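You operate a simulated robot arm through the tools that you are given. There is no shell and no other tool.

You are at the controls of a simulated two-armed robot. One attempt, no reset.

## Task
Blow the wet pink can dry in the yellow holder.
Fine: yellow dial to 6 bar and left there, blue switch on, then hold the white button till the drops are gone; switch off. The other can stays; no spray. Set down upright: what you pick out.

Only the result counts: the job must be done as asked and must still hold three seconds after the hand-in. Knocking over, shifting, dropping, spilling or breaking anything else fails it.

## Robot
Two 7-joint arms with fingered hands on one trunk that stands fixed in place. Base frame: the origin is at the foot of the trunk, x ahead of it, y to its left, z up; the work surface is at about z = 0.9. Units: m, rad, N and s.
The left shoulder is at [0.073, 0.156, 1.259], the right one opposite. With the tool pointing down near the work surface each hand reaches from about 0.42 to 0.86 m from the base axis, measured 20 degrees to its own side. Payload 4 kg a hand.
The tool frame of a hand sits at the grasp point between the pads (the TCP): z along the fingers, y along the line on which they close. The tips reach 0.03 m beyond it. Largest opening 0.104 m; the body of the gripper starts 0.035 m behind the TCP. The gripper is a hand of 3 fingers: y runs from the thumb to the fingers, the wrist lies at [-0.015, -0.104, -0.178] in the tool frame, and closing takes about 1.5 s.
Orientation is that of the tool frame in the base frame, as a unit quaternion [w, x, y, z]. With the fingers straight down and the wrist toward the robot, the tool's x, y and z point along [0, 1, 0], [1, 0, 0] and [0, 0, -1] of the base frame.

## Interface
- The arms move only by the tool play_rows. It takes "left_rows", "right_rows" or both (then of equal length, played together; a hand with none holds still); each is a list of rows, each a list of 6 numbers: the shift along the base's x, y, z in m, then the turn, a rotation vector about the base's x, y, z in rad. In form: [[x, y, z, rx, ry, rz], ...]. A call has 1 to 20 rows; each row shifts and turns the commanded pose from where the row before left it. "left_jaw" and "right_jaw" are, for a hand that has rows, the gripper command, from -1 (fully open) to 1 (shut), values between in proportion, set as the call begins (left out, the last holds). A row lasts 0.2 s, in which the tool goes at most 0.05 m and 0.15 rad; a call with a longer step from one row to the next is refused whole, and so is a gripper value outside its range. Where a pose cannot be reached the arm comes as near as it can. A force on the tool above 50 N (or 10 N above the force at the start of the call, whichever is more), or a blocked arm, ends the call early, and 0.2 s more pass. The fingers move at their own pace (about 0.153 m/s each) and stop on an object; they squeeze with about 33 N. The grip force told is the motor's: it shows also when the fingers shut on nothing. Time passes only in rows, and 0.2 s behind the last, so rows that do not move let the fingers close. The reply holds the time, the measured pose of the TCP, the force on the tool along the base axes, the opening and the grip force, in the units named above and with some noise, with the torque about the TCP (base axes, N m) and any sound that the robot's microphone picked up.
- Cameras (640 x 400 px; columns grow to the right, rows downward): "scene" is now at [0.1326, -0.0029, 1.4674]; the picture's right is [-0.05, -1.00, 0.00], its down [-0.75, 0.03, -0.66] and it looks along [0.65, -0.03, -0.76] (base axes); focal length 261 px, centre (320, 200). "left" rides on the left gripper at [-0.064, -0.094, -0.117] in its tool frame; the picture's right is [-0.72, -0.33, 0.61], its down [0.64, -0.65, 0.40] and it looks along [0.27, 0.68, 0.68] (tool axes); focal length 238 px, centre (320, 200). "right" rides on the right gripper at [0.064, -0.094, -0.117] in its tool frame; the picture's right is [-0.72, 0.33, -0.61], its down [-0.64, -0.65, 0.40] and it looks along [-0.27, 0.68, 0.68] (tool axes); focal length 238 px, centre (320, 200). There is no depth. A picture from a camera that has moved, and an enlarged one, comes with that camera's place and axes in the base frame and with its lens.
- camera(camera): a new picture of that camera. The clock stands still meanwhile.
- lift_body(by): slides the trunk up (or, below 0, down) by that many m; the arms and the scene camera ride with it, the base frame stays. It gives what a move gives, with no picture.
- hand_shape(shape, hand): the hand has 3 fingers and takes this shape, open, in about a second: jaw (thumb against the fingers, like two jaws); tri (thumb and two fingers); tip (a fingertip pinch); poke (one finger out to press); point (the index stretched); flat (the hand flat); cup (the hand cupped); fist (a fist). The gripper value then closes the fingers along that shape, each until it touches; the sizes above hold for jaw. It gives what a move gives, with no picture.
- aim_head(pan, tilt): turns the head with the scene camera to pan (to the left, within 1.501 rad either way) and tilt (down, from -0.506 to 1.204), counted from straight ahead of the robot. It gives what a move gives.
- enlarge(camera, box): a new picture of the part [left, top, right, bottom] of that camera's present view, enlarged. The clock stands still meanwhile.
- close_job(): hands the job in; it is judged then, once.

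Nothing tells you positions but the pictures and the camera data. Unless the task says otherwise, let go and move clear before handing in.

The tools are called after ">>>" by a JSON object that holds its "method" and its "body". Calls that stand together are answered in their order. play_rows: Moves the arms, as the interface text tells. Its arguments: {"type":"object","properties":{"left_rows":{"type":"array","items":{"type":"array","items":{"type":"number"}}},"left_jaw":{"type":"number"},"right_rows":{"type":"array","items":{"type":"array","items":{"type":"number"}}},"right_jaw":{"type":"number"}},"required":[]} The other tools are called the same way: lift_body (by) slides the trunk up or down; hand_shape (shape, hand) gives the hand a shape; aim_head (pan, tilt) turns the head that bears the scene camera; camera (camera) takes a picture; enlarge (camera, box) takes an enlarged picture of a part of a camera's view; close_job () hands the job in.

At the start:

```text
clock: 0.0
left_tool_pos: [0.5216, 0.3198, 1.2174]
left_tcp_rot: [0.0, 0.706, 0.708, -0.001]
left_contact_force: [0.1, 0.1, -0.2]
left_moment: [0.01, -0.01, 0.0]
left_grip_width: 0.1039
left_finger_force: 0.0
left_shape: jaw
right_tool_pos: [0.5914, -0.1624, 1.1907]
right_tcp_rot: [-0.001, 0.707, 0.707, -0.001]
right_contact_force: [-0.9, 0.2, 0.4]
right_moment: [0.0, -0.01, 0.0]
right_grip_width: 0.1037
right_finger_force: 0.1
right_shape: jaw
trunk travel left (down, up): [-0.675, 0.265]
head pan, tilt: [-0.047, 0.853]
```

scene: 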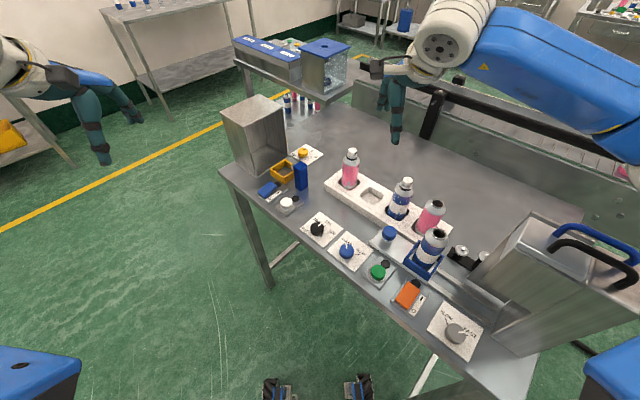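
right: 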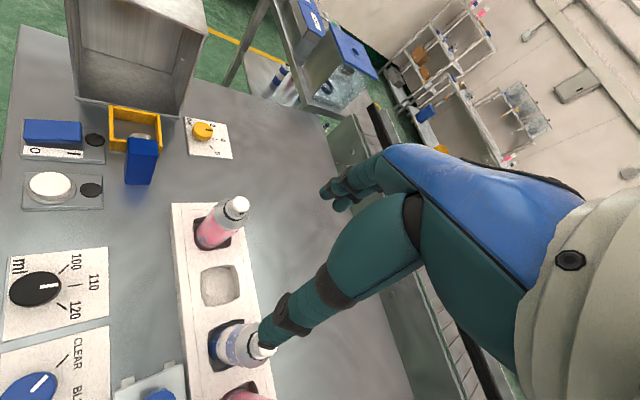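
left: 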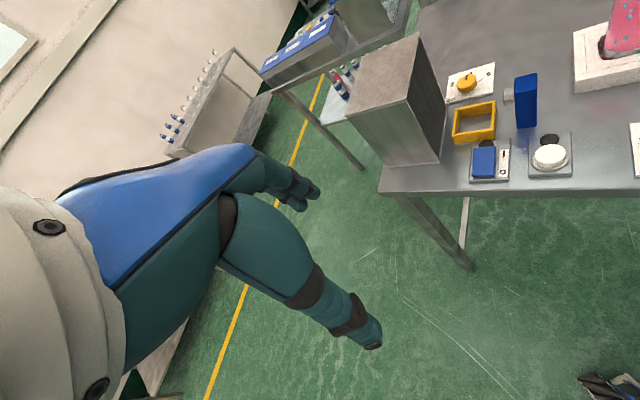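

I see a table with a foam rack holding two pink cans and a blue/white one, a blow station on the left (yellow holder, blue nozzle block, blue switch, white button, yellow dial) and another station on the right. I'll enlarge the views to find out which pink can is wet and where everything is.

>>> {"method": "enlarge", "body": {"camera": "scene", "box": [220, 90, 380, 230]}}

>>> {"method": "enlarge", "body": {"camera": "scene", "box": [320, 130, 500, 290]}}

>>> {"method": "enlarge", "body": {"camera": "left", "box": [420, 0, 640, 190]}}

>>> {"method": "enlarge", "body": {"camera": "right", "box": [0, 80, 280, 260]}}

```text
2.86 times, centred on (300, 160) of scene
camera zoom: at [0.1326, -0.0029, 1.4674], right [-0.05, -1.0, 0.0], down [-0.75, 0.03, -0.66], along [0.65, -0.03, -0.76], focal length 747 px, centre (377, 314)
```

zoom: 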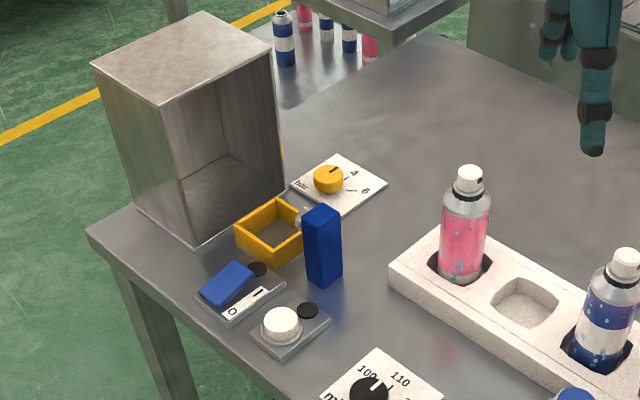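

```text
2.50 times, centred on (410, 210) of scene
camera zoom: at [0.1326, -0.0029, 1.4674], right [-0.05, -1.0, 0.0], down [-0.75, 0.03, -0.66], along [0.65, -0.03, -0.76], focal length 653 px, centre (95, 175)
```

zoom: 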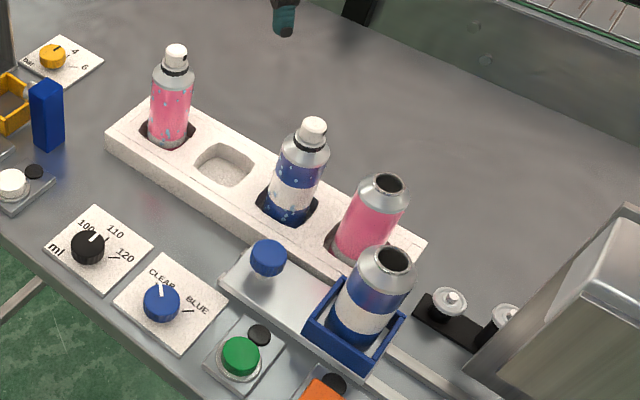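

```text
2.11 times, centred on (530, 95) of left
camera zoom: at [0.4282, 0.2551, 1.3343], right [-0.33, -0.72, -0.61], down [-0.65, 0.64, -0.4], along [0.68, 0.27, -0.68], focal length 502 px, centre (-122, 421)
```

zoom: 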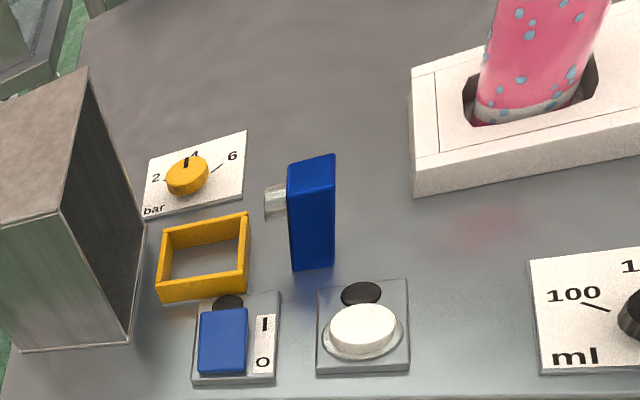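

```text
2.22 times, centred on (140, 170) of right
camera zoom: at [0.496, -0.0997, 1.3079], right [0.33, -0.72, 0.61], down [-0.65, -0.64, -0.4], along [0.68, -0.27, -0.68], focal length 530 px, centre (720, 267)
```

zoom: 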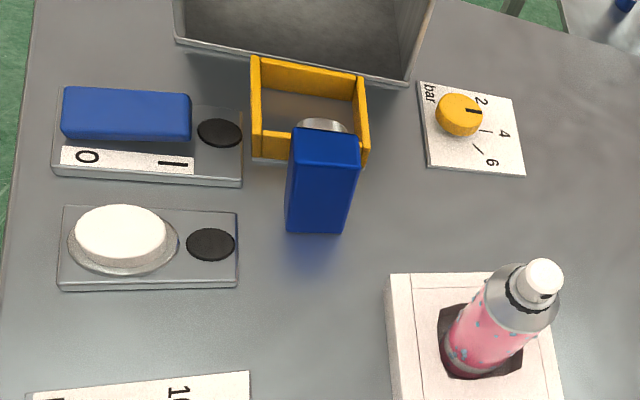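

Two pink cans: the one at the left end of the rack has a white spray cap and water drops (the wet one), the other is open and dry. The station on the left (rotated about 45° with the table) has the yellow holder near (0.73, 0.08), the switch near (0.66, 0.13), the button near (0.60, 0.07) and the dial near (0.82, 0.02). I'll move the left hand a bit to look closer.

>>> {"method": "play_rows", "body": {"left_rows": [[0, -0.03, -0.02, 0, 0, 0], [0, -0.03, -0.02, 0, 0, 0], [0, -0.03, -0.02, 0, 0, 0], [0, -0.03, -0.02, 0, 0, 0], [0, -0.03, -0.02, 0, 0, 0], [0, 0, 0, 0, 0, 0]]}}

>>> {"method": "camera", "body": {"camera": "left"}}

>>> {"method": "camera", "body": {"camera": "scene"}}

```text
clock: 1.4
left_tool_pos: [0.5197, 0.1672, 1.1172]
left_tcp_rot: [0.0, 0.707, 0.707, 0.0]
left_contact_force: [-0.8, 0.2, 1.5]
left_moment: [-0.03, 0.02, -0.01]
left_grip_width: 0.1036
left_finger_force: 0.1
left_shape: jaw
right_tool_pos: [0.5885, -0.1637, 1.1925]
right_tcp_rot: [0.0, 0.707, 0.707, -0.001]
right_contact_force: [0.9, -0.5, 0.4]
right_moment: [-0.01, -0.03, 0.0]
right_grip_width: 0.1034
right_finger_force: 0.0
right_shape: jaw
trunk travel left (down, up): [-0.675, 0.265]
head pan, tilt: [-0.047, 0.853]
```

```text
taken
camera left: at [0.4249, 0.1029, 1.2353], right [-0.33, -0.72, -0.61], down [-0.65, 0.64, -0.4], along [0.68, 0.27, -0.68], focal length 238 px, centre (320, 200)
```

left: 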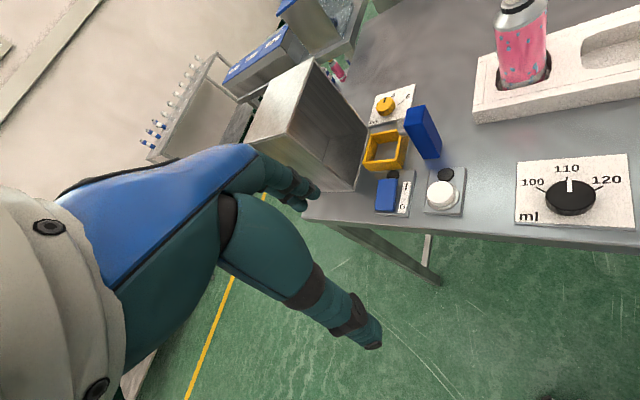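

```text
taken
camera scene: at [0.1328, -0.0043, 1.4674], right [-0.05, -1.0, 0.0], down [-0.75, 0.04, -0.66], along [0.65, -0.03, -0.76], focal length 261 px, centre (320, 200)
```

scene: 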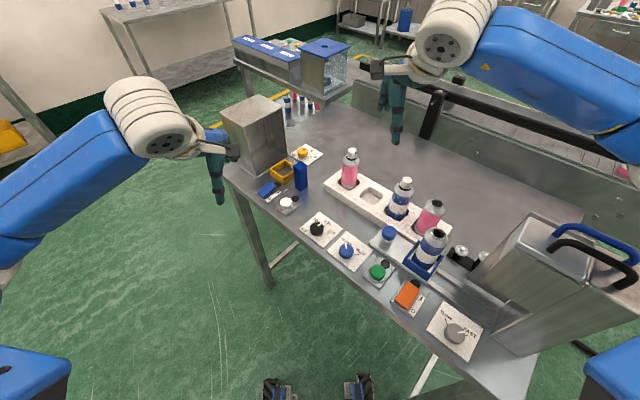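

>>> {"method": "enlarge", "body": {"camera": "left", "box": [340, 70, 480, 220]}}

>>> {"method": "enlarge", "body": {"camera": "left", "box": [460, 0, 640, 120]}}

>>> {"method": "enlarge", "body": {"camera": "scene", "box": [250, 140, 340, 220]}}

```text
2.67 times, centred on (410, 145) of left
camera zoom: at [0.4249, 0.1029, 1.2353], right [-0.33, -0.72, -0.61], down [-0.65, 0.64, -0.4], along [0.68, 0.27, -0.68], focal length 636 px, centre (80, 347)
```

zoom: 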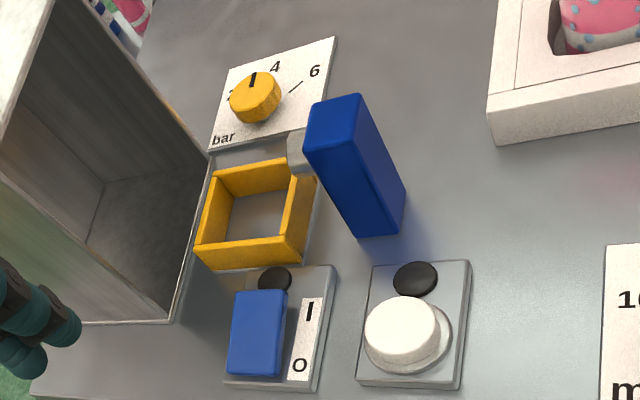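

```text
3.33 times, centred on (550, 60) of left
camera zoom: at [0.4249, 0.1029, 1.2353], right [-0.33, -0.72, -0.61], down [-0.65, 0.64, -0.4], along [0.68, 0.27, -0.68], focal length 794 px, centre (-447, 667)
```

zoom: 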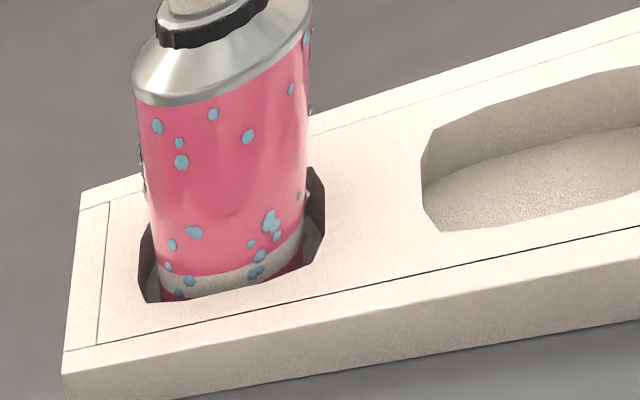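

```text
5.00 times, centred on (295, 180) of scene
camera zoom: at [0.1328, -0.0043, 1.4674], right [-0.05, -1.0, 0.0], down [-0.75, 0.04, -0.66], along [0.65, -0.03, -0.76], focal length 1306 px, centre (445, 300)
```

zoom: 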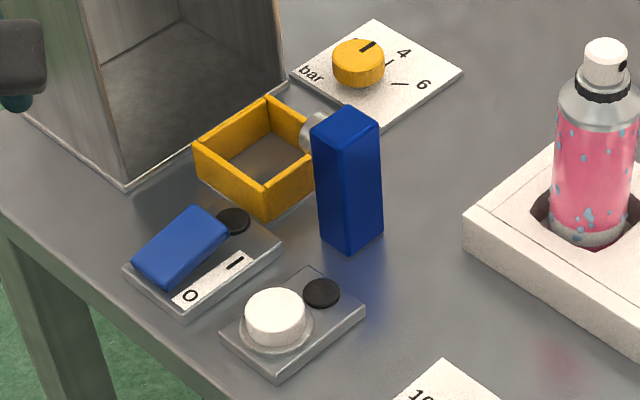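

The dial pointer seems near 4, with 6 about 45° clockwise (seen from above). The right hand suits the dial and the can, the left the switch and button; I'll bring the right hand up near the dial to look closer and move the left hand aside.

>>> {"method": "play_rows", "body": {"right_rows": [[0.026, 0.026, -0.01, 0, 0, 0], [0.026, 0.026, -0.01, 0, 0, 0], [0.026, 0.026, -0.01, 0, 0, 0], [0.026, 0.026, -0.02, 0, 0, 0], [0.026, 0.026, -0.02, 0, 0, 0], [0.026, 0.026, -0.02, 0, 0, 0], [0, 0, 0, 0, 0, 0]], "left_rows": [[0, 0.025, 0.01, 0, 0, 0], [0, 0.025, 0.01, 0, 0, 0], [0, 0.025, 0.01, 0, 0, 0], [0, 0.025, 0.01, 0, 0, 0], [0, 0.02, 0, 0, 0, 0], [0, 0, 0, 0, 0, 0], [0, 0, 0, 0, 0, 0]]}}

>>> {"method": "camera", "body": {"camera": "right"}}

>>> {"method": "camera", "body": {"camera": "scene"}}

```text
clock: 3.0
left_tool_pos: [0.5197, 0.2907, 1.1579]
left_tcp_rot: [0.002, 0.707, 0.707, 0.0]
left_contact_force: [-0.3, -0.5, -0.4]
left_moment: [-0.01, 0.0, 0.0]
left_grip_width: 0.1036
left_finger_force: 0.0
left_shape: jaw
right_tool_pos: [0.7446, -0.0064, 1.1006]
right_tcp_rot: [0.0, 0.706, 0.708, 0.001]
right_contact_force: [0.0, -0.1, -0.6]
right_moment: [0.02, 0.0, 0.04]
right_grip_width: 0.1039
right_finger_force: 0.1
right_shape: jaw
trunk travel left (down, up): [-0.675, 0.265]
head pan, tilt: [-0.047, 0.853]
```

```text
taken
camera right: at [0.6504, 0.0573, 1.2171], right [0.33, -0.72, 0.61], down [-0.65, -0.64, -0.4], along [0.68, -0.27, -0.68], focal length 238 px, centre (320, 200)
```

right: 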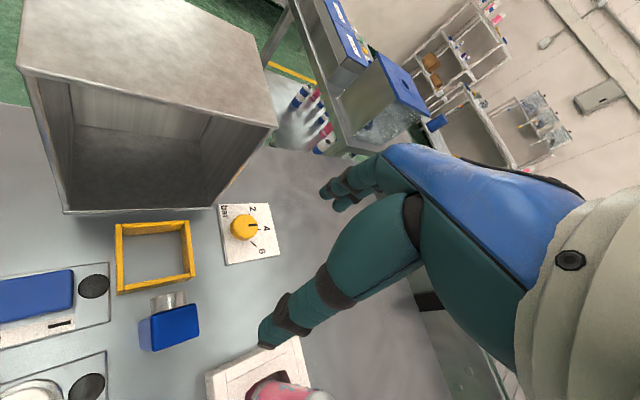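

```text
taken
camera scene: at [0.1331, -0.0005, 1.4674], right [-0.05, -1.0, 0.0], down [-0.75, 0.03, -0.66], along [0.65, -0.03, -0.76], focal length 261 px, centre (320, 200)
```

scene: 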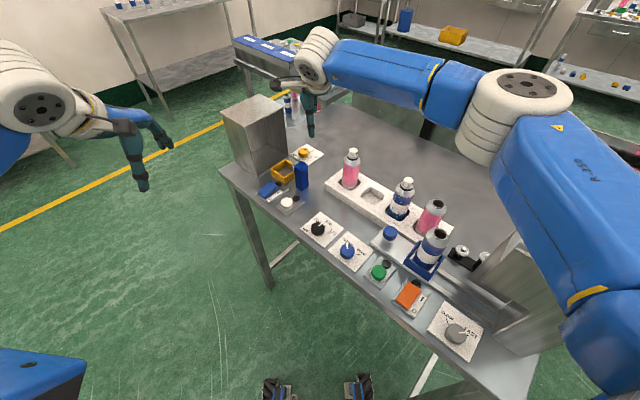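

>>> {"method": "enlarge", "body": {"camera": "right", "box": [190, 180, 310, 280]}}

>>> {"method": "enlarge", "body": {"camera": "right", "box": [90, 190, 290, 350]}}

```text
4.00 times, centred on (250, 230) of right
camera zoom: at [0.6504, 0.0573, 1.2171], right [0.33, -0.72, 0.61], down [-0.65, -0.64, -0.4], along [0.68, -0.27, -0.68], focal length 953 px, centre (600, 80)
```

zoom: 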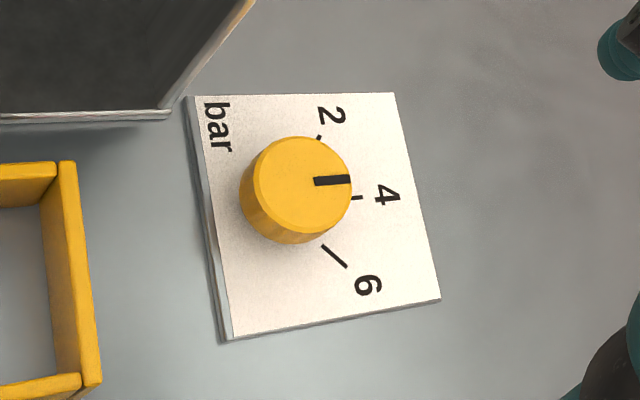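

```text
2.50 times, centred on (190, 270) of right
camera zoom: at [0.6504, 0.0573, 1.2171], right [0.33, -0.72, 0.61], down [-0.65, -0.64, -0.4], along [0.68, -0.27, -0.68], focal length 596 px, centre (645, 25)
```

zoom: 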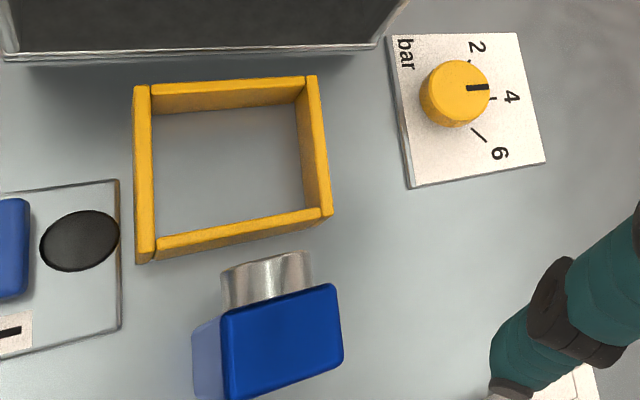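

The dial centre works out at about (0.811, 0.021), with its pointer at 4 (azimuth −46°) and the 6 tick at about −95°, so it needs roughly −50° of turn. I'll turn the right hand +18°, half-close it and bring it above the dial.

>>> {"method": "play_rows", "body": {"right_rows": [[0.02, 0.008, 0, 0, 0, 0.105], [0.02, 0.008, 0, 0, 0, 0.105], [0.02, 0.008, -0.02, 0, 0, 0.105], [0.0065, 0.0035, -0.03, 0, 0, 0], [0, 0, -0.03, 0, 0, 0], [0, 0, 0, 0, 0, 0], [0, 0, 0, 0, 0, 0]], "right_jaw": -0.15}}

>>> {"method": "camera", "body": {"camera": "right"}}

>>> {"method": "camera", "body": {"camera": "scene"}}

```text
clock: 4.6
left_tool_pos: [0.5199, 0.2919, 1.1574]
left_tcp_rot: [0.001, 0.707, 0.708, -0.001]
left_contact_force: [0.7, -0.6, -0.4]
left_moment: [0.03, -0.01, -0.03]
left_grip_width: 0.1036
left_finger_force: 0.1
left_shape: jaw
right_tool_pos: [0.8015, 0.0174, 1.0518]
right_tcp_rot: [0.002, 0.587, 0.809, 0.001]
right_contact_force: [-0.1, 0.7, -0.6]
right_moment: [0.01, 0.02, -0.02]
right_grip_width: 0.0603
right_finger_force: 0.1
right_shape: jaw
right hand out of reach, approached as far as the arm can: row 4
trunk travel left (down, up): [-0.675, 0.265]
head pan, tilt: [-0.047, 0.853]
```

```text
taken
camera right: at [0.6921, 0.0492, 1.1679], right [0.53, -0.58, 0.62], down [-0.42, -0.81, -0.4], along [0.74, -0.04, -0.68], focal length 238 px, centre (320, 200)
```

right: 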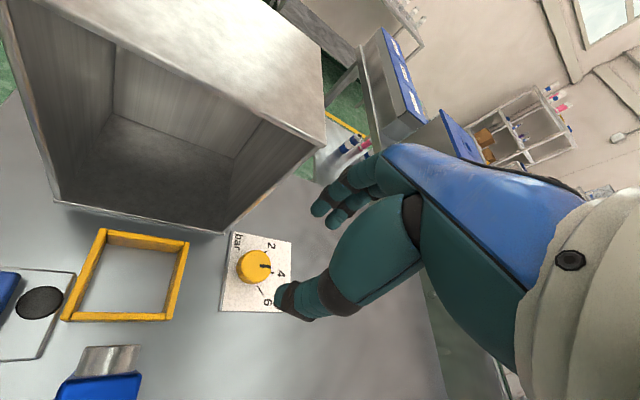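

```text
taken
camera scene: at [0.1327, 0.0005, 1.4674], right [-0.05, -1.0, 0.0], down [-0.75, 0.03, -0.66], along [0.65, -0.03, -0.76], focal length 261 px, centre (320, 200)
```

scene: 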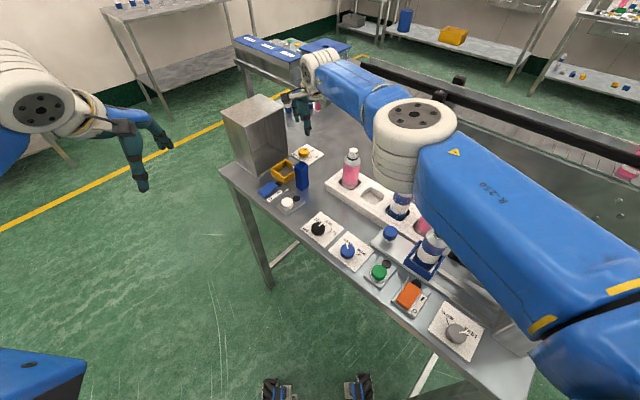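

The right arm runs out of reach short of the dial and its elbow hangs over the cans. I'll retract the right arm clear and use the left arm for the dial, with the hand tilted slightly and the trunk a bit lower.

>>> {"method": "play_rows", "body": {"right_rows": [[-0.035, -0.005, 0.03, 0, 0, -0.105], [-0.035, -0.005, 0.03, 0, 0, -0.105], [-0.035, -0.005, 0.03, 0, 0, -0.105], [-0.022, -0.04, 0.012, 0, 0, 0], [-0.022, -0.04, 0.012, 0, 0, 0], [-0.022, -0.04, 0.012, 0, 0, 0], [-0.022, -0.04, 0.012, 0, 0, 0], [-0.022, -0.04, 0.012, 0, 0, 0], [0, 0, 0, 0, 0, 0]]}}

>>> {"method": "camera", "body": {"camera": "scene"}}

>>> {"method": "camera", "body": {"camera": "right"}}

```text
clock: 6.6
left_tool_pos: [0.5219, 0.2874, 1.1589]
left_tcp_rot: [0.0, 0.707, 0.707, 0.0]
left_contact_force: [-0.4, 0.2, -0.5]
left_moment: [0.01, -0.01, -0.01]
left_grip_width: 0.1036
left_finger_force: 0.1
left_shape: jaw
right_tool_pos: [0.5847, -0.201, 1.203]
right_tcp_rot: [0.001, 0.707, 0.708, -0.001]
right_contact_force: [-0.1, -0.6, 0.6]
right_moment: [0.01, 0.03, -0.01]
right_grip_width: 0.06
right_finger_force: 0.2
right_shape: jaw
trunk travel left (down, up): [-0.675, 0.265]
head pan, tilt: [-0.047, 0.853]
```

```text
taken
camera scene: at [0.1325, -0.0053, 1.4674], right [-0.05, -1.0, 0.0], down [-0.75, 0.04, -0.66], along [0.65, -0.03, -0.76], focal length 261 px, centre (320, 200)
```

scene: 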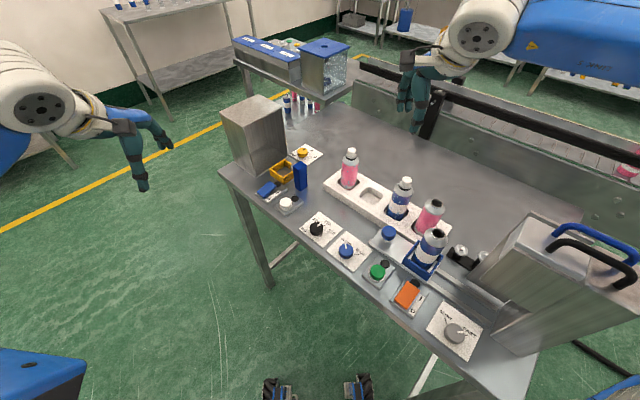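

```text
taken
camera right: at [0.4916, -0.1381, 1.3201], right [0.33, -0.72, 0.61], down [-0.65, -0.64, -0.4], along [0.68, -0.27, -0.68], focal length 238 px, centre (320, 200)
```

right: 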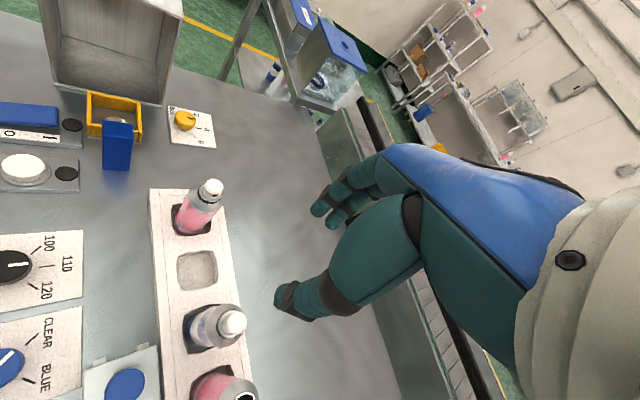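

The right hand is parked clear. Now I'll lower the trunk slightly and bring the left hand over the station toward the dial, with a small forward tilt and half-closed fingers.

>>> {"method": "lift_body", "body": {"by": -0.06}}

>>> {"method": "play_rows", "body": {"left_rows": [[0.01, -0.04, 0.01, 0, 0, 0], [0.01, -0.04, 0.01, 0, 0, 0], [0.02, -0.04, 0.01, 0, 0, 0], [0.03, -0.04, 0.01, 0, 0, 0], [0.03, -0.04, 0, 0, -0.105, 0], [0.03, -0.035, 0, 0, -0.105, 0], [0, 0, 0, 0, 0, 0]], "left_jaw": -0.15}}

>>> {"method": "camera", "body": {"camera": "left"}}

>>> {"method": "camera", "body": {"camera": "scene"}}

```text
clock: 7.6
left_tool_pos: [0.5202, 0.2894, 1.099]
left_tcp_rot: [0.001, 0.707, 0.707, 0.0]
left_contact_force: [-0.3, -0.5, 0.3]
left_moment: [-0.02, 0.01, 0.01]
left_grip_width: 0.1038
left_finger_force: 0.1
left_shape: jaw
right_tool_pos: [0.5854, -0.1985, 1.144]
right_tcp_rot: [0.001, 0.707, 0.707, 0.001]
right_contact_force: [0.0, -0.1, 0.6]
right_moment: [0.0, -0.01, 0.0]
right_grip_width: 0.06
right_finger_force: 0.0
right_shape: jaw
trunk travel left (down, up): [-0.615, 0.325]
head pan, tilt: [-0.047, 0.853]
```

```text
refused: row 4 steps farther than a row can; nothing moved
```

```text
taken
camera left: at [0.4263, 0.2251, 1.2146], right [-0.33, -0.72, -0.61], down [-0.65, 0.64, -0.41], along [0.68, 0.27, -0.68], focal length 238 px, centre (320, 200)
```

left: 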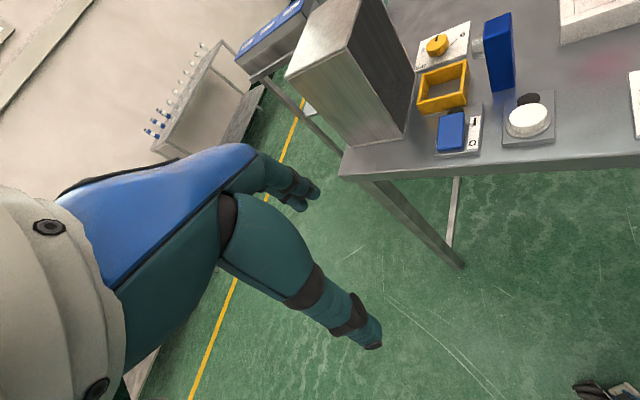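

```text
taken
camera scene: at [0.132, -0.0032, 1.4075], right [-0.05, -1.0, 0.0], down [-0.75, 0.03, -0.66], along [0.65, -0.03, -0.76], focal length 261 px, centre (320, 200)
```

scene: 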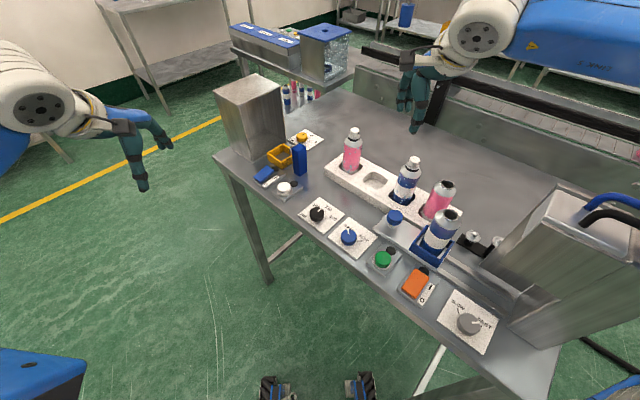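

The trunk is lower and the rest is as before; one step in my row list was just too long, so I'll resend it with smaller steps.

>>> {"method": "play_rows", "body": {"left_rows": [[0.01, -0.035, 0.01, 0, 0, 0], [0.01, -0.035, 0.01, 0, 0, 0], [0.02, -0.035, 0.01, 0, 0, 0], [0.02, -0.035, 0.01, 0, 0, 0], [0.02, -0.035, 0, 0, -0.105, 0], [0.02, -0.035, 0, 0, -0.105, 0], [0.02, -0.02, 0, 0, 0, 0], [0, 0, 0, 0, 0, 0]], "left_jaw": -0.15}}

>>> {"method": "camera", "body": {"camera": "left"}}

>>> {"method": "camera", "body": {"camera": "scene"}}

```text
clock: 9.4
left_tool_pos: [0.6409, 0.0576, 1.1384]
left_tcp_rot: [0.074, 0.703, 0.703, 0.074]
left_contact_force: [0.3, -0.7, 0.0]
left_moment: [-0.02, -0.01, -0.01]
left_grip_width: 0.0605
left_finger_force: 0.1
left_shape: jaw
right_tool_pos: [0.5849, -0.2, 1.1432]
right_tcp_rot: [0.0, 0.706, 0.708, 0.001]
right_contact_force: [-0.1, -0.4, 0.0]
right_moment: [0.0, -0.01, 0.01]
right_grip_width: 0.0602
right_finger_force: 0.2
right_shape: jaw
trunk travel left (down, up): [-0.615, 0.325]
head pan, tilt: [-0.047, 0.853]
```

```text
taken
camera left: at [0.5242, -0.0066, 1.2327], right [-0.19, -0.72, -0.67], down [-0.55, 0.64, -0.53], along [0.81, 0.27, -0.52], focal length 238 px, centre (320, 200)
```

left: 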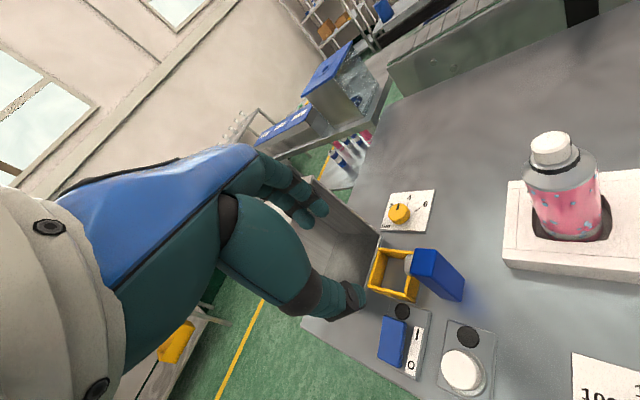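

```text
taken
camera scene: at [0.133, -0.0048, 1.4074], right [-0.05, -1.0, 0.0], down [-0.75, 0.04, -0.65], along [0.65, -0.03, -0.76], focal length 261 px, centre (320, 200)
```

scene: 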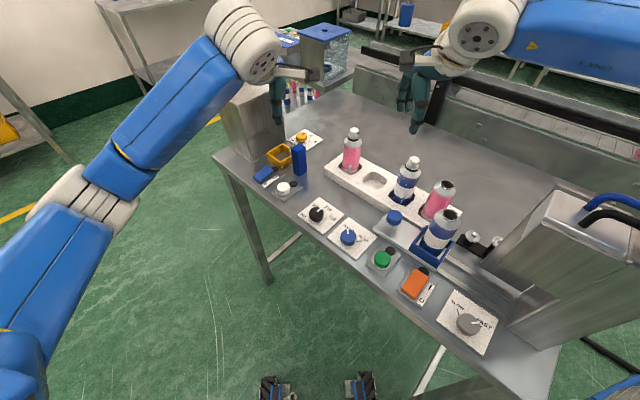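

The left hand is above the station, tilted ~12°. I'll move it on to just above the dial.

>>> {"method": "play_rows", "body": {"left_rows": [[0.033, -0.01, -0.015, 0, 0, 0], [0.033, -0.01, -0.015, 0, 0, 0], [0.033, -0.01, -0.02, 0, 0, 0], [0.033, -0.006, -0.03, 0, 0, 0], [0.032, 0, -0.036, 0, 0, 0], [0, 0, 0, 0, 0, 0]]}}

>>> {"method": "camera", "body": {"camera": "left"}}

>>> {"method": "enlarge", "body": {"camera": "scene", "box": [220, 60, 360, 200]}}

>>> {"method": "camera", "body": {"camera": "right"}}

```text
clock: 10.8
left_tool_pos: [0.8062, 0.0191, 1.0213]
left_tcp_rot: [0.075, 0.703, 0.703, 0.074]
left_contact_force: [-0.3, -0.4, 0.0]
left_moment: [0.0, -0.04, 0.02]
left_grip_width: 0.0601
left_finger_force: 0.1
left_shape: jaw
right_tool_pos: [0.5838, -0.2016, 1.1435]
right_tcp_rot: [0.0, 0.708, 0.707, 0.001]
right_contact_force: [-0.2, 0.8, -0.2]
right_moment: [0.01, 0.0, 0.01]
right_grip_width: 0.0602
right_finger_force: 0.1
right_shape: jaw
trunk travel left (down, up): [-0.615, 0.325]
head pan, tilt: [-0.047, 0.853]
```

```text
taken
camera left: at [0.6889, -0.0451, 1.1149], right [-0.19, -0.72, -0.67], down [-0.55, 0.64, -0.53], along [0.81, 0.27, -0.52], focal length 238 px, centre (320, 200)
```

left: 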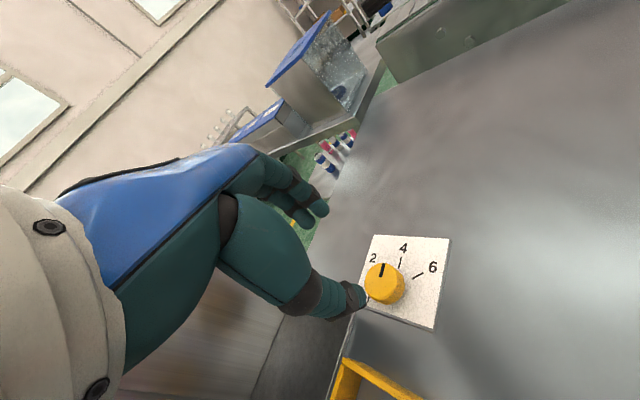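

```text
2.86 times, centred on (290, 130) of scene
camera zoom: at [0.1329, -0.0059, 1.4074], right [-0.05, -1.0, 0.0], down [-0.75, 0.04, -0.66], along [0.65, -0.03, -0.76], focal length 747 px, centre (406, 400)
```

zoom: 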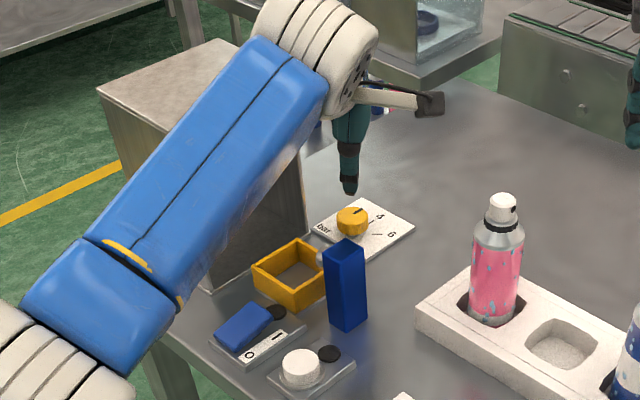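

```text
taken
camera right: at [0.4909, -0.1379, 1.2605], right [0.33, -0.72, 0.61], down [-0.65, -0.64, -0.41], along [0.68, -0.27, -0.68], focal length 238 px, centre (320, 200)
```

right: 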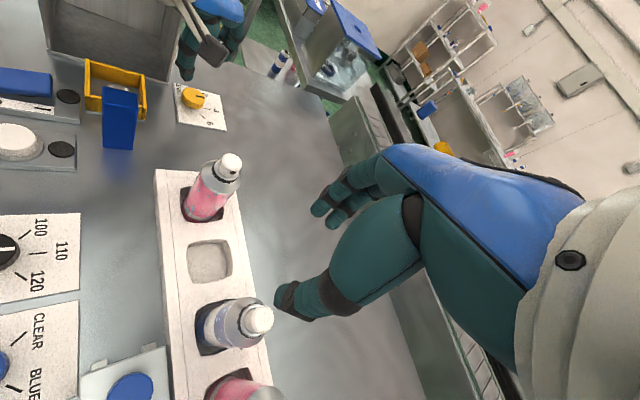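

>>> {"method": "enlarge", "body": {"camera": "left", "box": [340, 220, 460, 340]}}

>>> {"method": "enlarge", "body": {"camera": "right", "box": [150, 60, 250, 140]}}

>>> {"method": "enlarge", "body": {"camera": "scene", "box": [270, 70, 330, 160]}}

```text
3.33 times, centred on (400, 280) of left
camera zoom: at [0.6889, -0.0451, 1.1149], right [-0.19, -0.72, -0.67], down [-0.55, 0.64, -0.53], along [0.81, 0.27, -0.52], focal length 794 px, centre (53, -67)
```

zoom: 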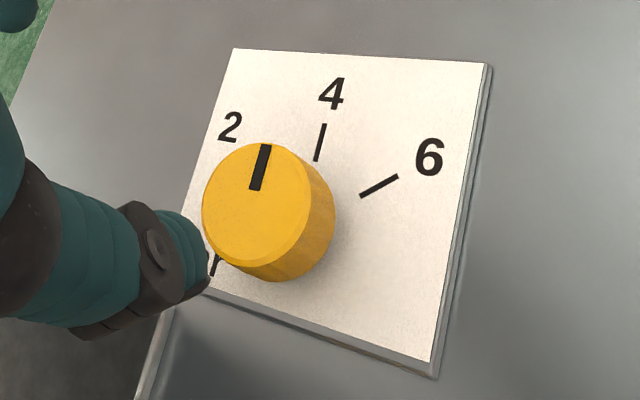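

```text
5.00 times, centred on (200, 100) of right
camera zoom: at [0.4909, -0.1379, 1.2605], right [0.33, -0.72, 0.61], down [-0.65, -0.64, -0.41], along [0.68, -0.27, -0.68], focal length 1192 px, centre (920, 700)
```

zoom: 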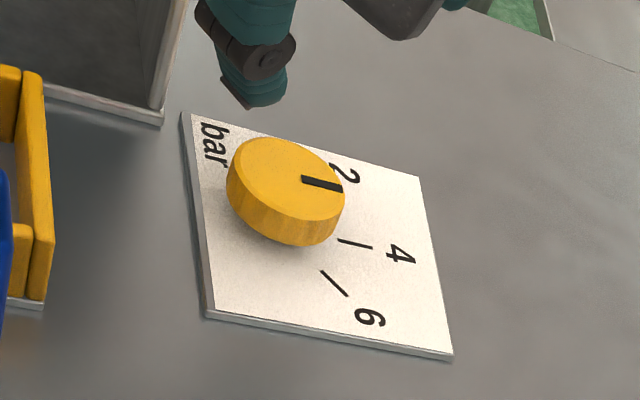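

```text
4.44 times, centred on (300, 115) of scene
camera zoom: at [0.1329, -0.0059, 1.4074], right [-0.05, -1.0, 0.0], down [-0.75, 0.04, -0.66], along [0.65, -0.03, -0.76], focal length 1161 px, centre (409, 578)
```

zoom: 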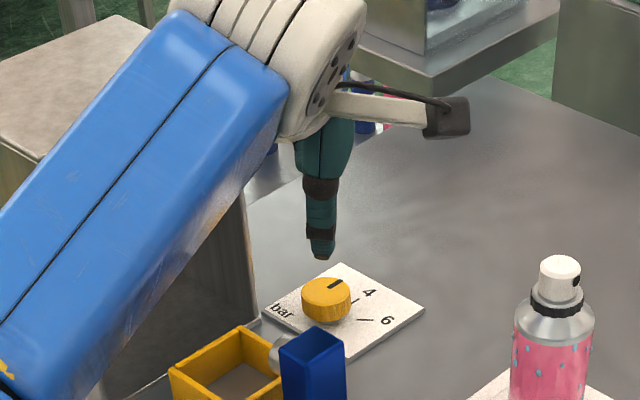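

Triangulating gives the dial at (0.811, 0.0205), top at z≈0.926, pointer exactly at 4 and the 6 tick about 50–53° clockwise. I'll descend over it with the fingers half-open, first partway to check the alignment.

>>> {"method": "play_rows", "body": {"left_rows": [[0, 0.001, -0.03, 0, 0, 0], [0, 0.0005, -0.02, 0, 0, 0], [0, 0, -0.012, 0, 0, 0], [0, 0, 0, 0, 0, 0]]}}

>>> {"method": "camera", "body": {"camera": "left"}}

>>> {"method": "camera", "body": {"camera": "right"}}

>>> {"method": "enlarge", "body": {"camera": "scene", "box": [230, 60, 370, 180]}}

```text
clock: 11.8
left_tool_pos: [0.8054, 0.0233, 0.9583]
left_tcp_rot: [0.074, 0.703, 0.703, 0.074]
left_contact_force: [-0.1, -0.3, -0.3]
left_moment: [0.0, 0.02, 0.04]
left_grip_width: 0.0602
left_finger_force: 0.1
left_shape: jaw
right_tool_pos: [0.5862, -0.2016, 1.1439]
right_tcp_rot: [-0.001, 0.707, 0.707, 0.001]
right_contact_force: [0.0, -0.8, -0.4]
right_moment: [0.01, 0.01, -0.03]
right_grip_width: 0.0601
right_finger_force: 0.2
right_shape: jaw
trunk travel left (down, up): [-0.615, 0.325]
head pan, tilt: [-0.047, 0.853]
```

```text
taken
camera left: at [0.6888, -0.0407, 1.0532], right [-0.19, -0.72, -0.67], down [-0.55, 0.64, -0.53], along [0.81, 0.27, -0.52], focal length 238 px, centre (320, 200)
```

left: 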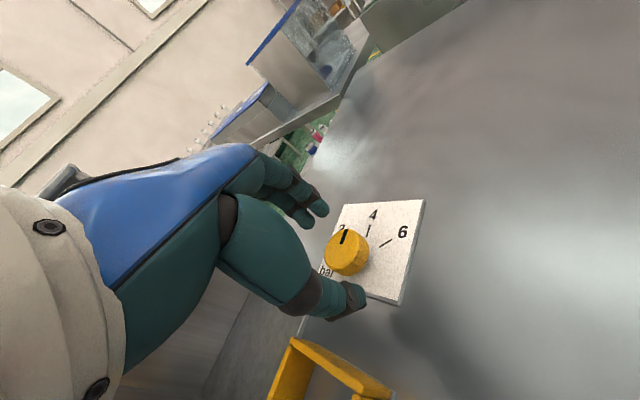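

```text
taken
camera right: at [0.492, -0.1375, 1.26], right [0.33, -0.72, 0.61], down [-0.65, -0.64, -0.4], along [0.68, -0.27, -0.68], focal length 238 px, centre (320, 200)
```

right: 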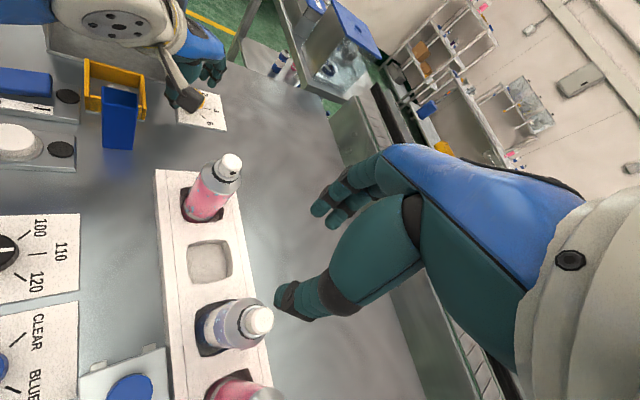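

```text
3.33 times, centred on (300, 120) of scene
camera zoom: at [0.1338, -0.0054, 1.4073], right [-0.05, -1.0, 0.0], down [-0.76, 0.04, -0.65], along [0.65, -0.03, -0.76], focal length 871 px, centre (387, 467)
```

zoom: 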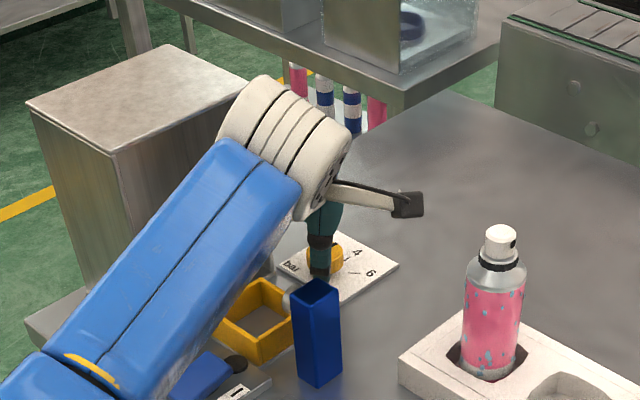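

>>> {"method": "enlarge", "body": {"camera": "left", "box": [270, 180, 430, 320]}}

>>> {"method": "enlarge", "body": {"camera": "right", "box": [70, 0, 250, 140]}}

```text
2.86 times, centred on (350, 250) of left
camera zoom: at [0.6888, -0.0407, 1.0532], right [-0.19, -0.72, -0.67], down [-0.55, 0.64, -0.53], along [0.81, 0.27, -0.52], focal length 681 px, centre (234, 57)
```

zoom: 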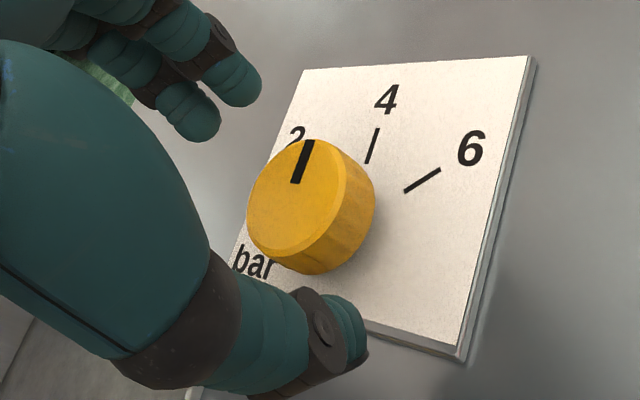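

```text
2.86 times, centred on (160, 70) of right
camera zoom: at [0.492, -0.1375, 1.26], right [0.33, -0.72, 0.61], down [-0.65, -0.64, -0.4], along [0.68, -0.27, -0.68], focal length 681 px, centre (777, 571)
```

zoom: 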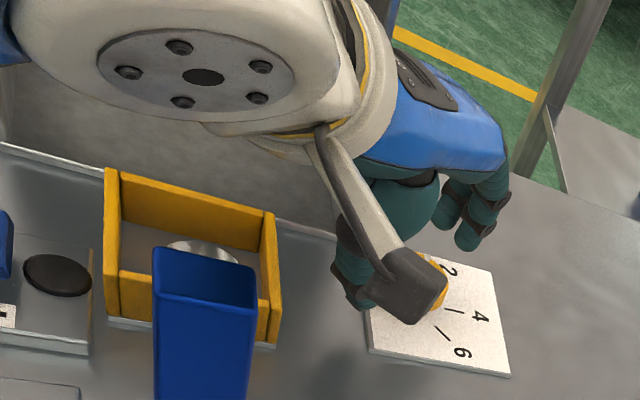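

The dial sits between thumb and fingers as expected. I'll go down the last 18 mm and close on it.

>>> {"method": "play_rows", "body": {"left_rows": [[0, -0.0025, -0.01, 0, 0, 0], [0, 0, -0.008, 0, 0, 0], [0, 0, 0, 0, 0, 0]]}}

>>> {"method": "enlarge", "body": {"camera": "left", "box": [270, 180, 430, 320]}}

```text
clock: 12.6
left_tool_pos: [0.8051, 0.0211, 0.9422]
left_tcp_rot: [0.075, 0.703, 0.703, 0.074]
left_contact_force: [0.8, 0.7, 0.2]
left_moment: [-0.02, 0.01, 0.0]
left_grip_width: 0.0602
left_finger_force: 0.1
left_shape: jaw
right_tool_pos: [0.5852, -0.2012, 1.144]
right_tcp_rot: [-0.001, 0.707, 0.707, 0.001]
right_contact_force: [-0.5, -0.3, -0.4]
right_moment: [-0.01, 0.0, -0.01]
right_grip_width: 0.0601
right_finger_force: 0.0
right_shape: jaw
trunk travel left (down, up): [-0.615, 0.325]
head pan, tilt: [-0.047, 0.853]
```

```text
2.86 times, centred on (350, 250) of left
camera zoom: at [0.6883, -0.0444, 1.0362], right [-0.19, -0.72, -0.67], down [-0.55, 0.64, -0.53], along [0.81, 0.27, -0.52], focal length 681 px, centre (234, 57)
```

zoom: 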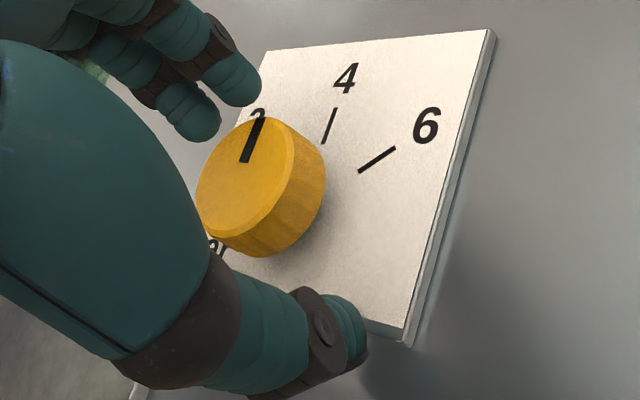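

No contact yet and the dial is between the digits. Closing on it.

>>> {"method": "play_rows", "body": {"left_rows": [[0, 0, 0, 0, 0, 0], [0, 0, 0, 0, 0, 0], [0, 0, 0, 0, 0, 0], [0, 0, 0, 0, 0, 0], [0, 0, 0, 0, 0, 0], [0, 0, 0, 0, 0, 0]], "left_jaw": 0.8}}

>>> {"method": "enlarge", "body": {"camera": "left", "box": [270, 180, 430, 320]}}

>>> {"method": "enlarge", "body": {"camera": "right", "box": [70, 0, 250, 140]}}

```text
clock: 14.0
left_tool_pos: [0.8048, 0.0205, 0.9416]
left_tcp_rot: [0.074, 0.704, 0.703, 0.074]
left_contact_force: [6.0, 1.3, 4.0]
left_moment: [0.0, -0.08, 0.05]
left_grip_width: 0.0206
left_finger_force: 33.2
left_shape: jaw
right_tool_pos: [0.5868, -0.2, 1.1426]
right_tcp_rot: [-0.001, 0.707, 0.707, 0.0]
right_contact_force: [-0.4, -0.2, -0.3]
right_moment: [-0.01, 0.01, -0.03]
right_grip_width: 0.0599
right_finger_force: 0.1
right_shape: jaw
trunk travel left (down, up): [-0.615, 0.325]
head pan, tilt: [-0.047, 0.853]
```

```text
2.86 times, centred on (350, 250) of left
camera zoom: at [0.6887, -0.0443, 1.0365], right [-0.19, -0.72, -0.67], down [-0.55, 0.64, -0.53], along [0.81, 0.27, -0.52], focal length 681 px, centre (234, 57)
```

zoom: 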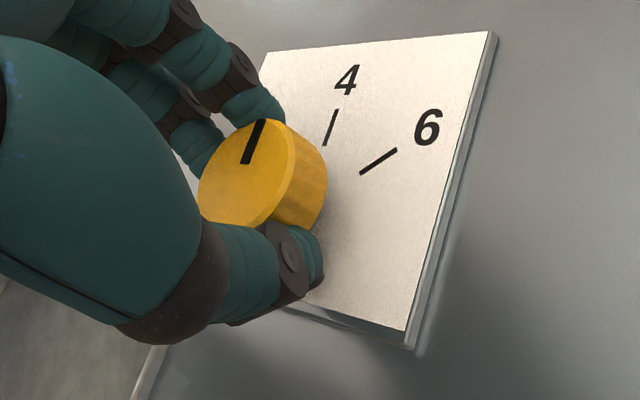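

```text
2.86 times, centred on (160, 70) of right
camera zoom: at [0.492, -0.1375, 1.2601], right [0.33, -0.72, 0.61], down [-0.65, -0.64, -0.41], along [0.68, -0.27, -0.68], focal length 681 px, centre (777, 571)
```

zoom: 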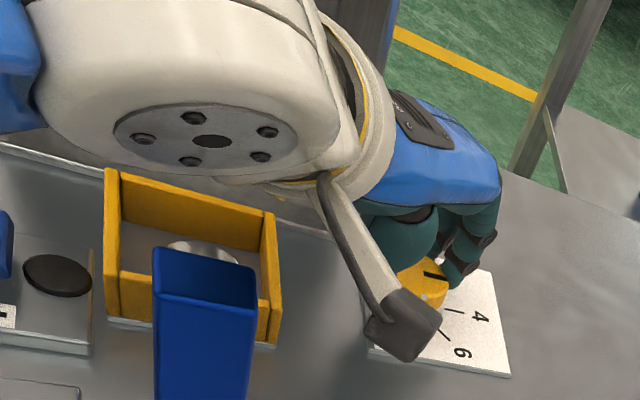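

The dial is gripped firmly. Turning it −26° (clockwise) in small rows around its axis.

>>> {"method": "play_rows", "body": {"left_rows": [[0.0001, 0.0006, 0, 0, 0, -0.0908], [0.0001, 0.0006, 0, 0, 0, -0.0908], [0.0001, 0.0005, 0, 0, 0, -0.0908], [0.0001, 0.0004, 0, 0, 0, -0.0908], [0.0002, 0.0004, 0, 0, 0, -0.0908], [0, 0, 0, 0, 0, 0]]}}

>>> {"method": "enlarge", "body": {"camera": "left", "box": [270, 180, 430, 320]}}

>>> {"method": "enlarge", "body": {"camera": "right", "box": [70, 0, 250, 140]}}

```text
clock: 15.4
left_tool_pos: [0.8056, 0.0237, 0.9425]
left_tcp_rot: [0.09, 0.844, 0.527, 0.055]
left_contact_force: [2.5, 0.5, 5.8]
left_moment: [0.06, 0.03, -0.01]
left_grip_width: 0.0209
left_finger_force: 33.8
left_shape: jaw
right_tool_pos: [0.5845, -0.199, 1.1436]
right_tcp_rot: [0.0, 0.707, 0.707, 0.002]
right_contact_force: [-0.2, 0.5, -0.8]
right_moment: [-0.05, 0.01, 0.02]
right_grip_width: 0.0602
right_finger_force: 0.0
right_shape: jaw
trunk travel left (down, up): [-0.615, 0.325]
head pan, tilt: [-0.047, 0.853]
```

```text
2.86 times, centred on (350, 250) of left
camera zoom: at [0.6729, 0.0167, 1.0365], right [-0.49, -0.56, -0.67], down [-0.22, 0.82, -0.53], along [0.85, -0.11, -0.52], focal length 681 px, centre (234, 57)
```

zoom: 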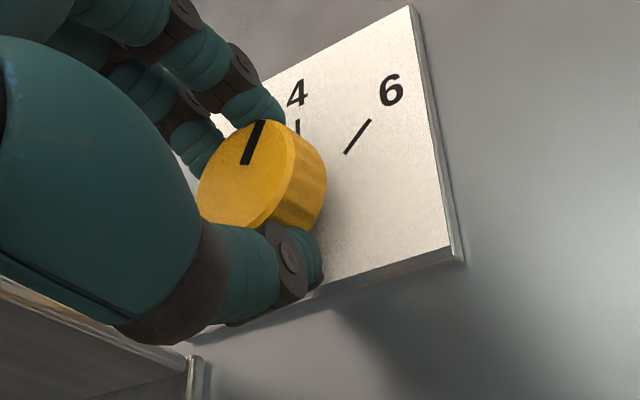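

```text
2.86 times, centred on (160, 70) of right
camera zoom: at [0.4909, -0.1374, 1.2605], right [0.33, -0.72, 0.61], down [-0.65, -0.64, -0.41], along [0.68, -0.27, -0.68], focal length 681 px, centre (777, 571)
```

zoom: 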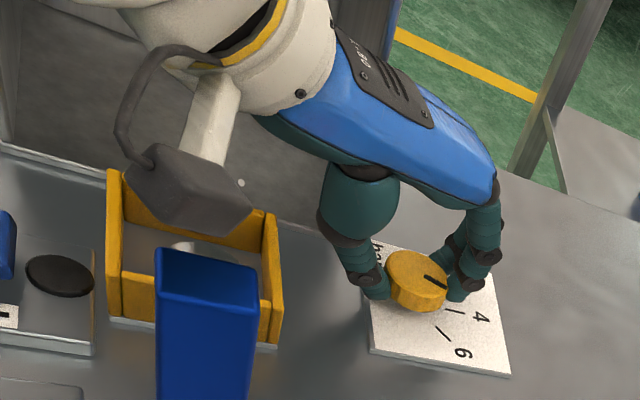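

The dial turned with the hand (about halfway). I'll open slightly, turn the hand back +26°, and regrip.

>>> {"method": "play_rows", "body": {"left_rows": [[0, 0, 0, 0, 0, 0], [0, 0, 0, 0, 0, 0], [0, 0, 0, 0, 0, 0], [0, 0, 0, 0, 0, 0], [0, 0, 0, 0, 0, 0]], "left_jaw": -0.15}}

>>> {"method": "play_rows", "body": {"left_rows": [[-0.0002, -0.0005, 0, 0, 0, 0.0908], [-0.0001, -0.0005, 0, 0, 0, 0.0908], [-0.0001, -0.0005, 0, 0, 0, 0.0908], [-0.0001, -0.0005, 0, 0, 0, 0.0908], [-0.0001, -0.0005, 0, 0, 0, 0.0908], [0, 0, 0, 0, 0, 0]]}}

>>> {"method": "enlarge", "body": {"camera": "left", "box": [270, 180, 430, 320]}}

```text
clock: 16.6
left_tool_pos: [0.8069, 0.0234, 0.9405]
left_tcp_rot: [0.089, 0.843, 0.528, 0.056]
left_contact_force: [-0.3, 0.4, 0.6]
left_moment: [0.01, -0.03, 0.02]
left_grip_width: 0.0593
left_finger_force: 0.0
left_shape: jaw
right_tool_pos: [0.5863, -0.2009, 1.1429]
right_tcp_rot: [0.0, 0.707, 0.707, 0.001]
right_contact_force: [-0.6, 0.9, 0.3]
right_moment: [-0.01, 0.01, 0.01]
right_grip_width: 0.0601
right_finger_force: 0.0
right_shape: jaw
trunk travel left (down, up): [-0.615, 0.325]
head pan, tilt: [-0.047, 0.853]
```

```text
clock: 18.0
left_tool_pos: [0.8064, 0.0203, 0.9413]
left_tcp_rot: [0.074, 0.703, 0.704, 0.074]
left_contact_force: [0.4, -0.4, 0.6]
left_moment: [-0.01, 0.0, -0.02]
left_grip_width: 0.0591
left_finger_force: 0.1
left_shape: jaw
right_tool_pos: [0.5871, -0.2015, 1.1444]
right_tcp_rot: [0.0, 0.707, 0.707, 0.0]
right_contact_force: [0.0, 0.9, -0.4]
right_moment: [0.02, -0.01, 0.03]
right_grip_width: 0.0601
right_finger_force: 0.0
right_shape: jaw
trunk travel left (down, up): [-0.615, 0.325]
head pan, tilt: [-0.047, 0.853]
```

```text
2.86 times, centred on (350, 250) of left
camera zoom: at [0.6893, -0.0438, 1.0364], right [-0.19, -0.72, -0.67], down [-0.56, 0.64, -0.53], along [0.81, 0.27, -0.52], focal length 681 px, centre (234, 57)
```

zoom: 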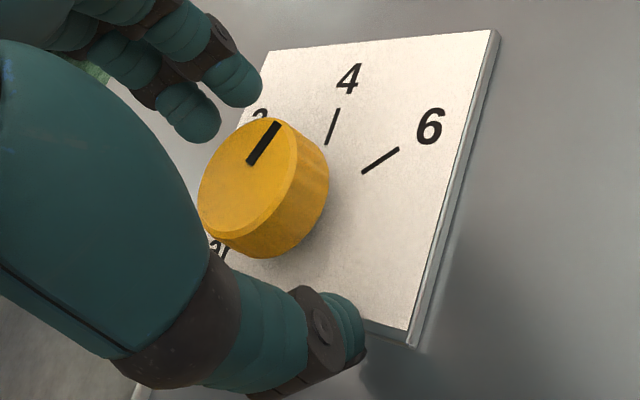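

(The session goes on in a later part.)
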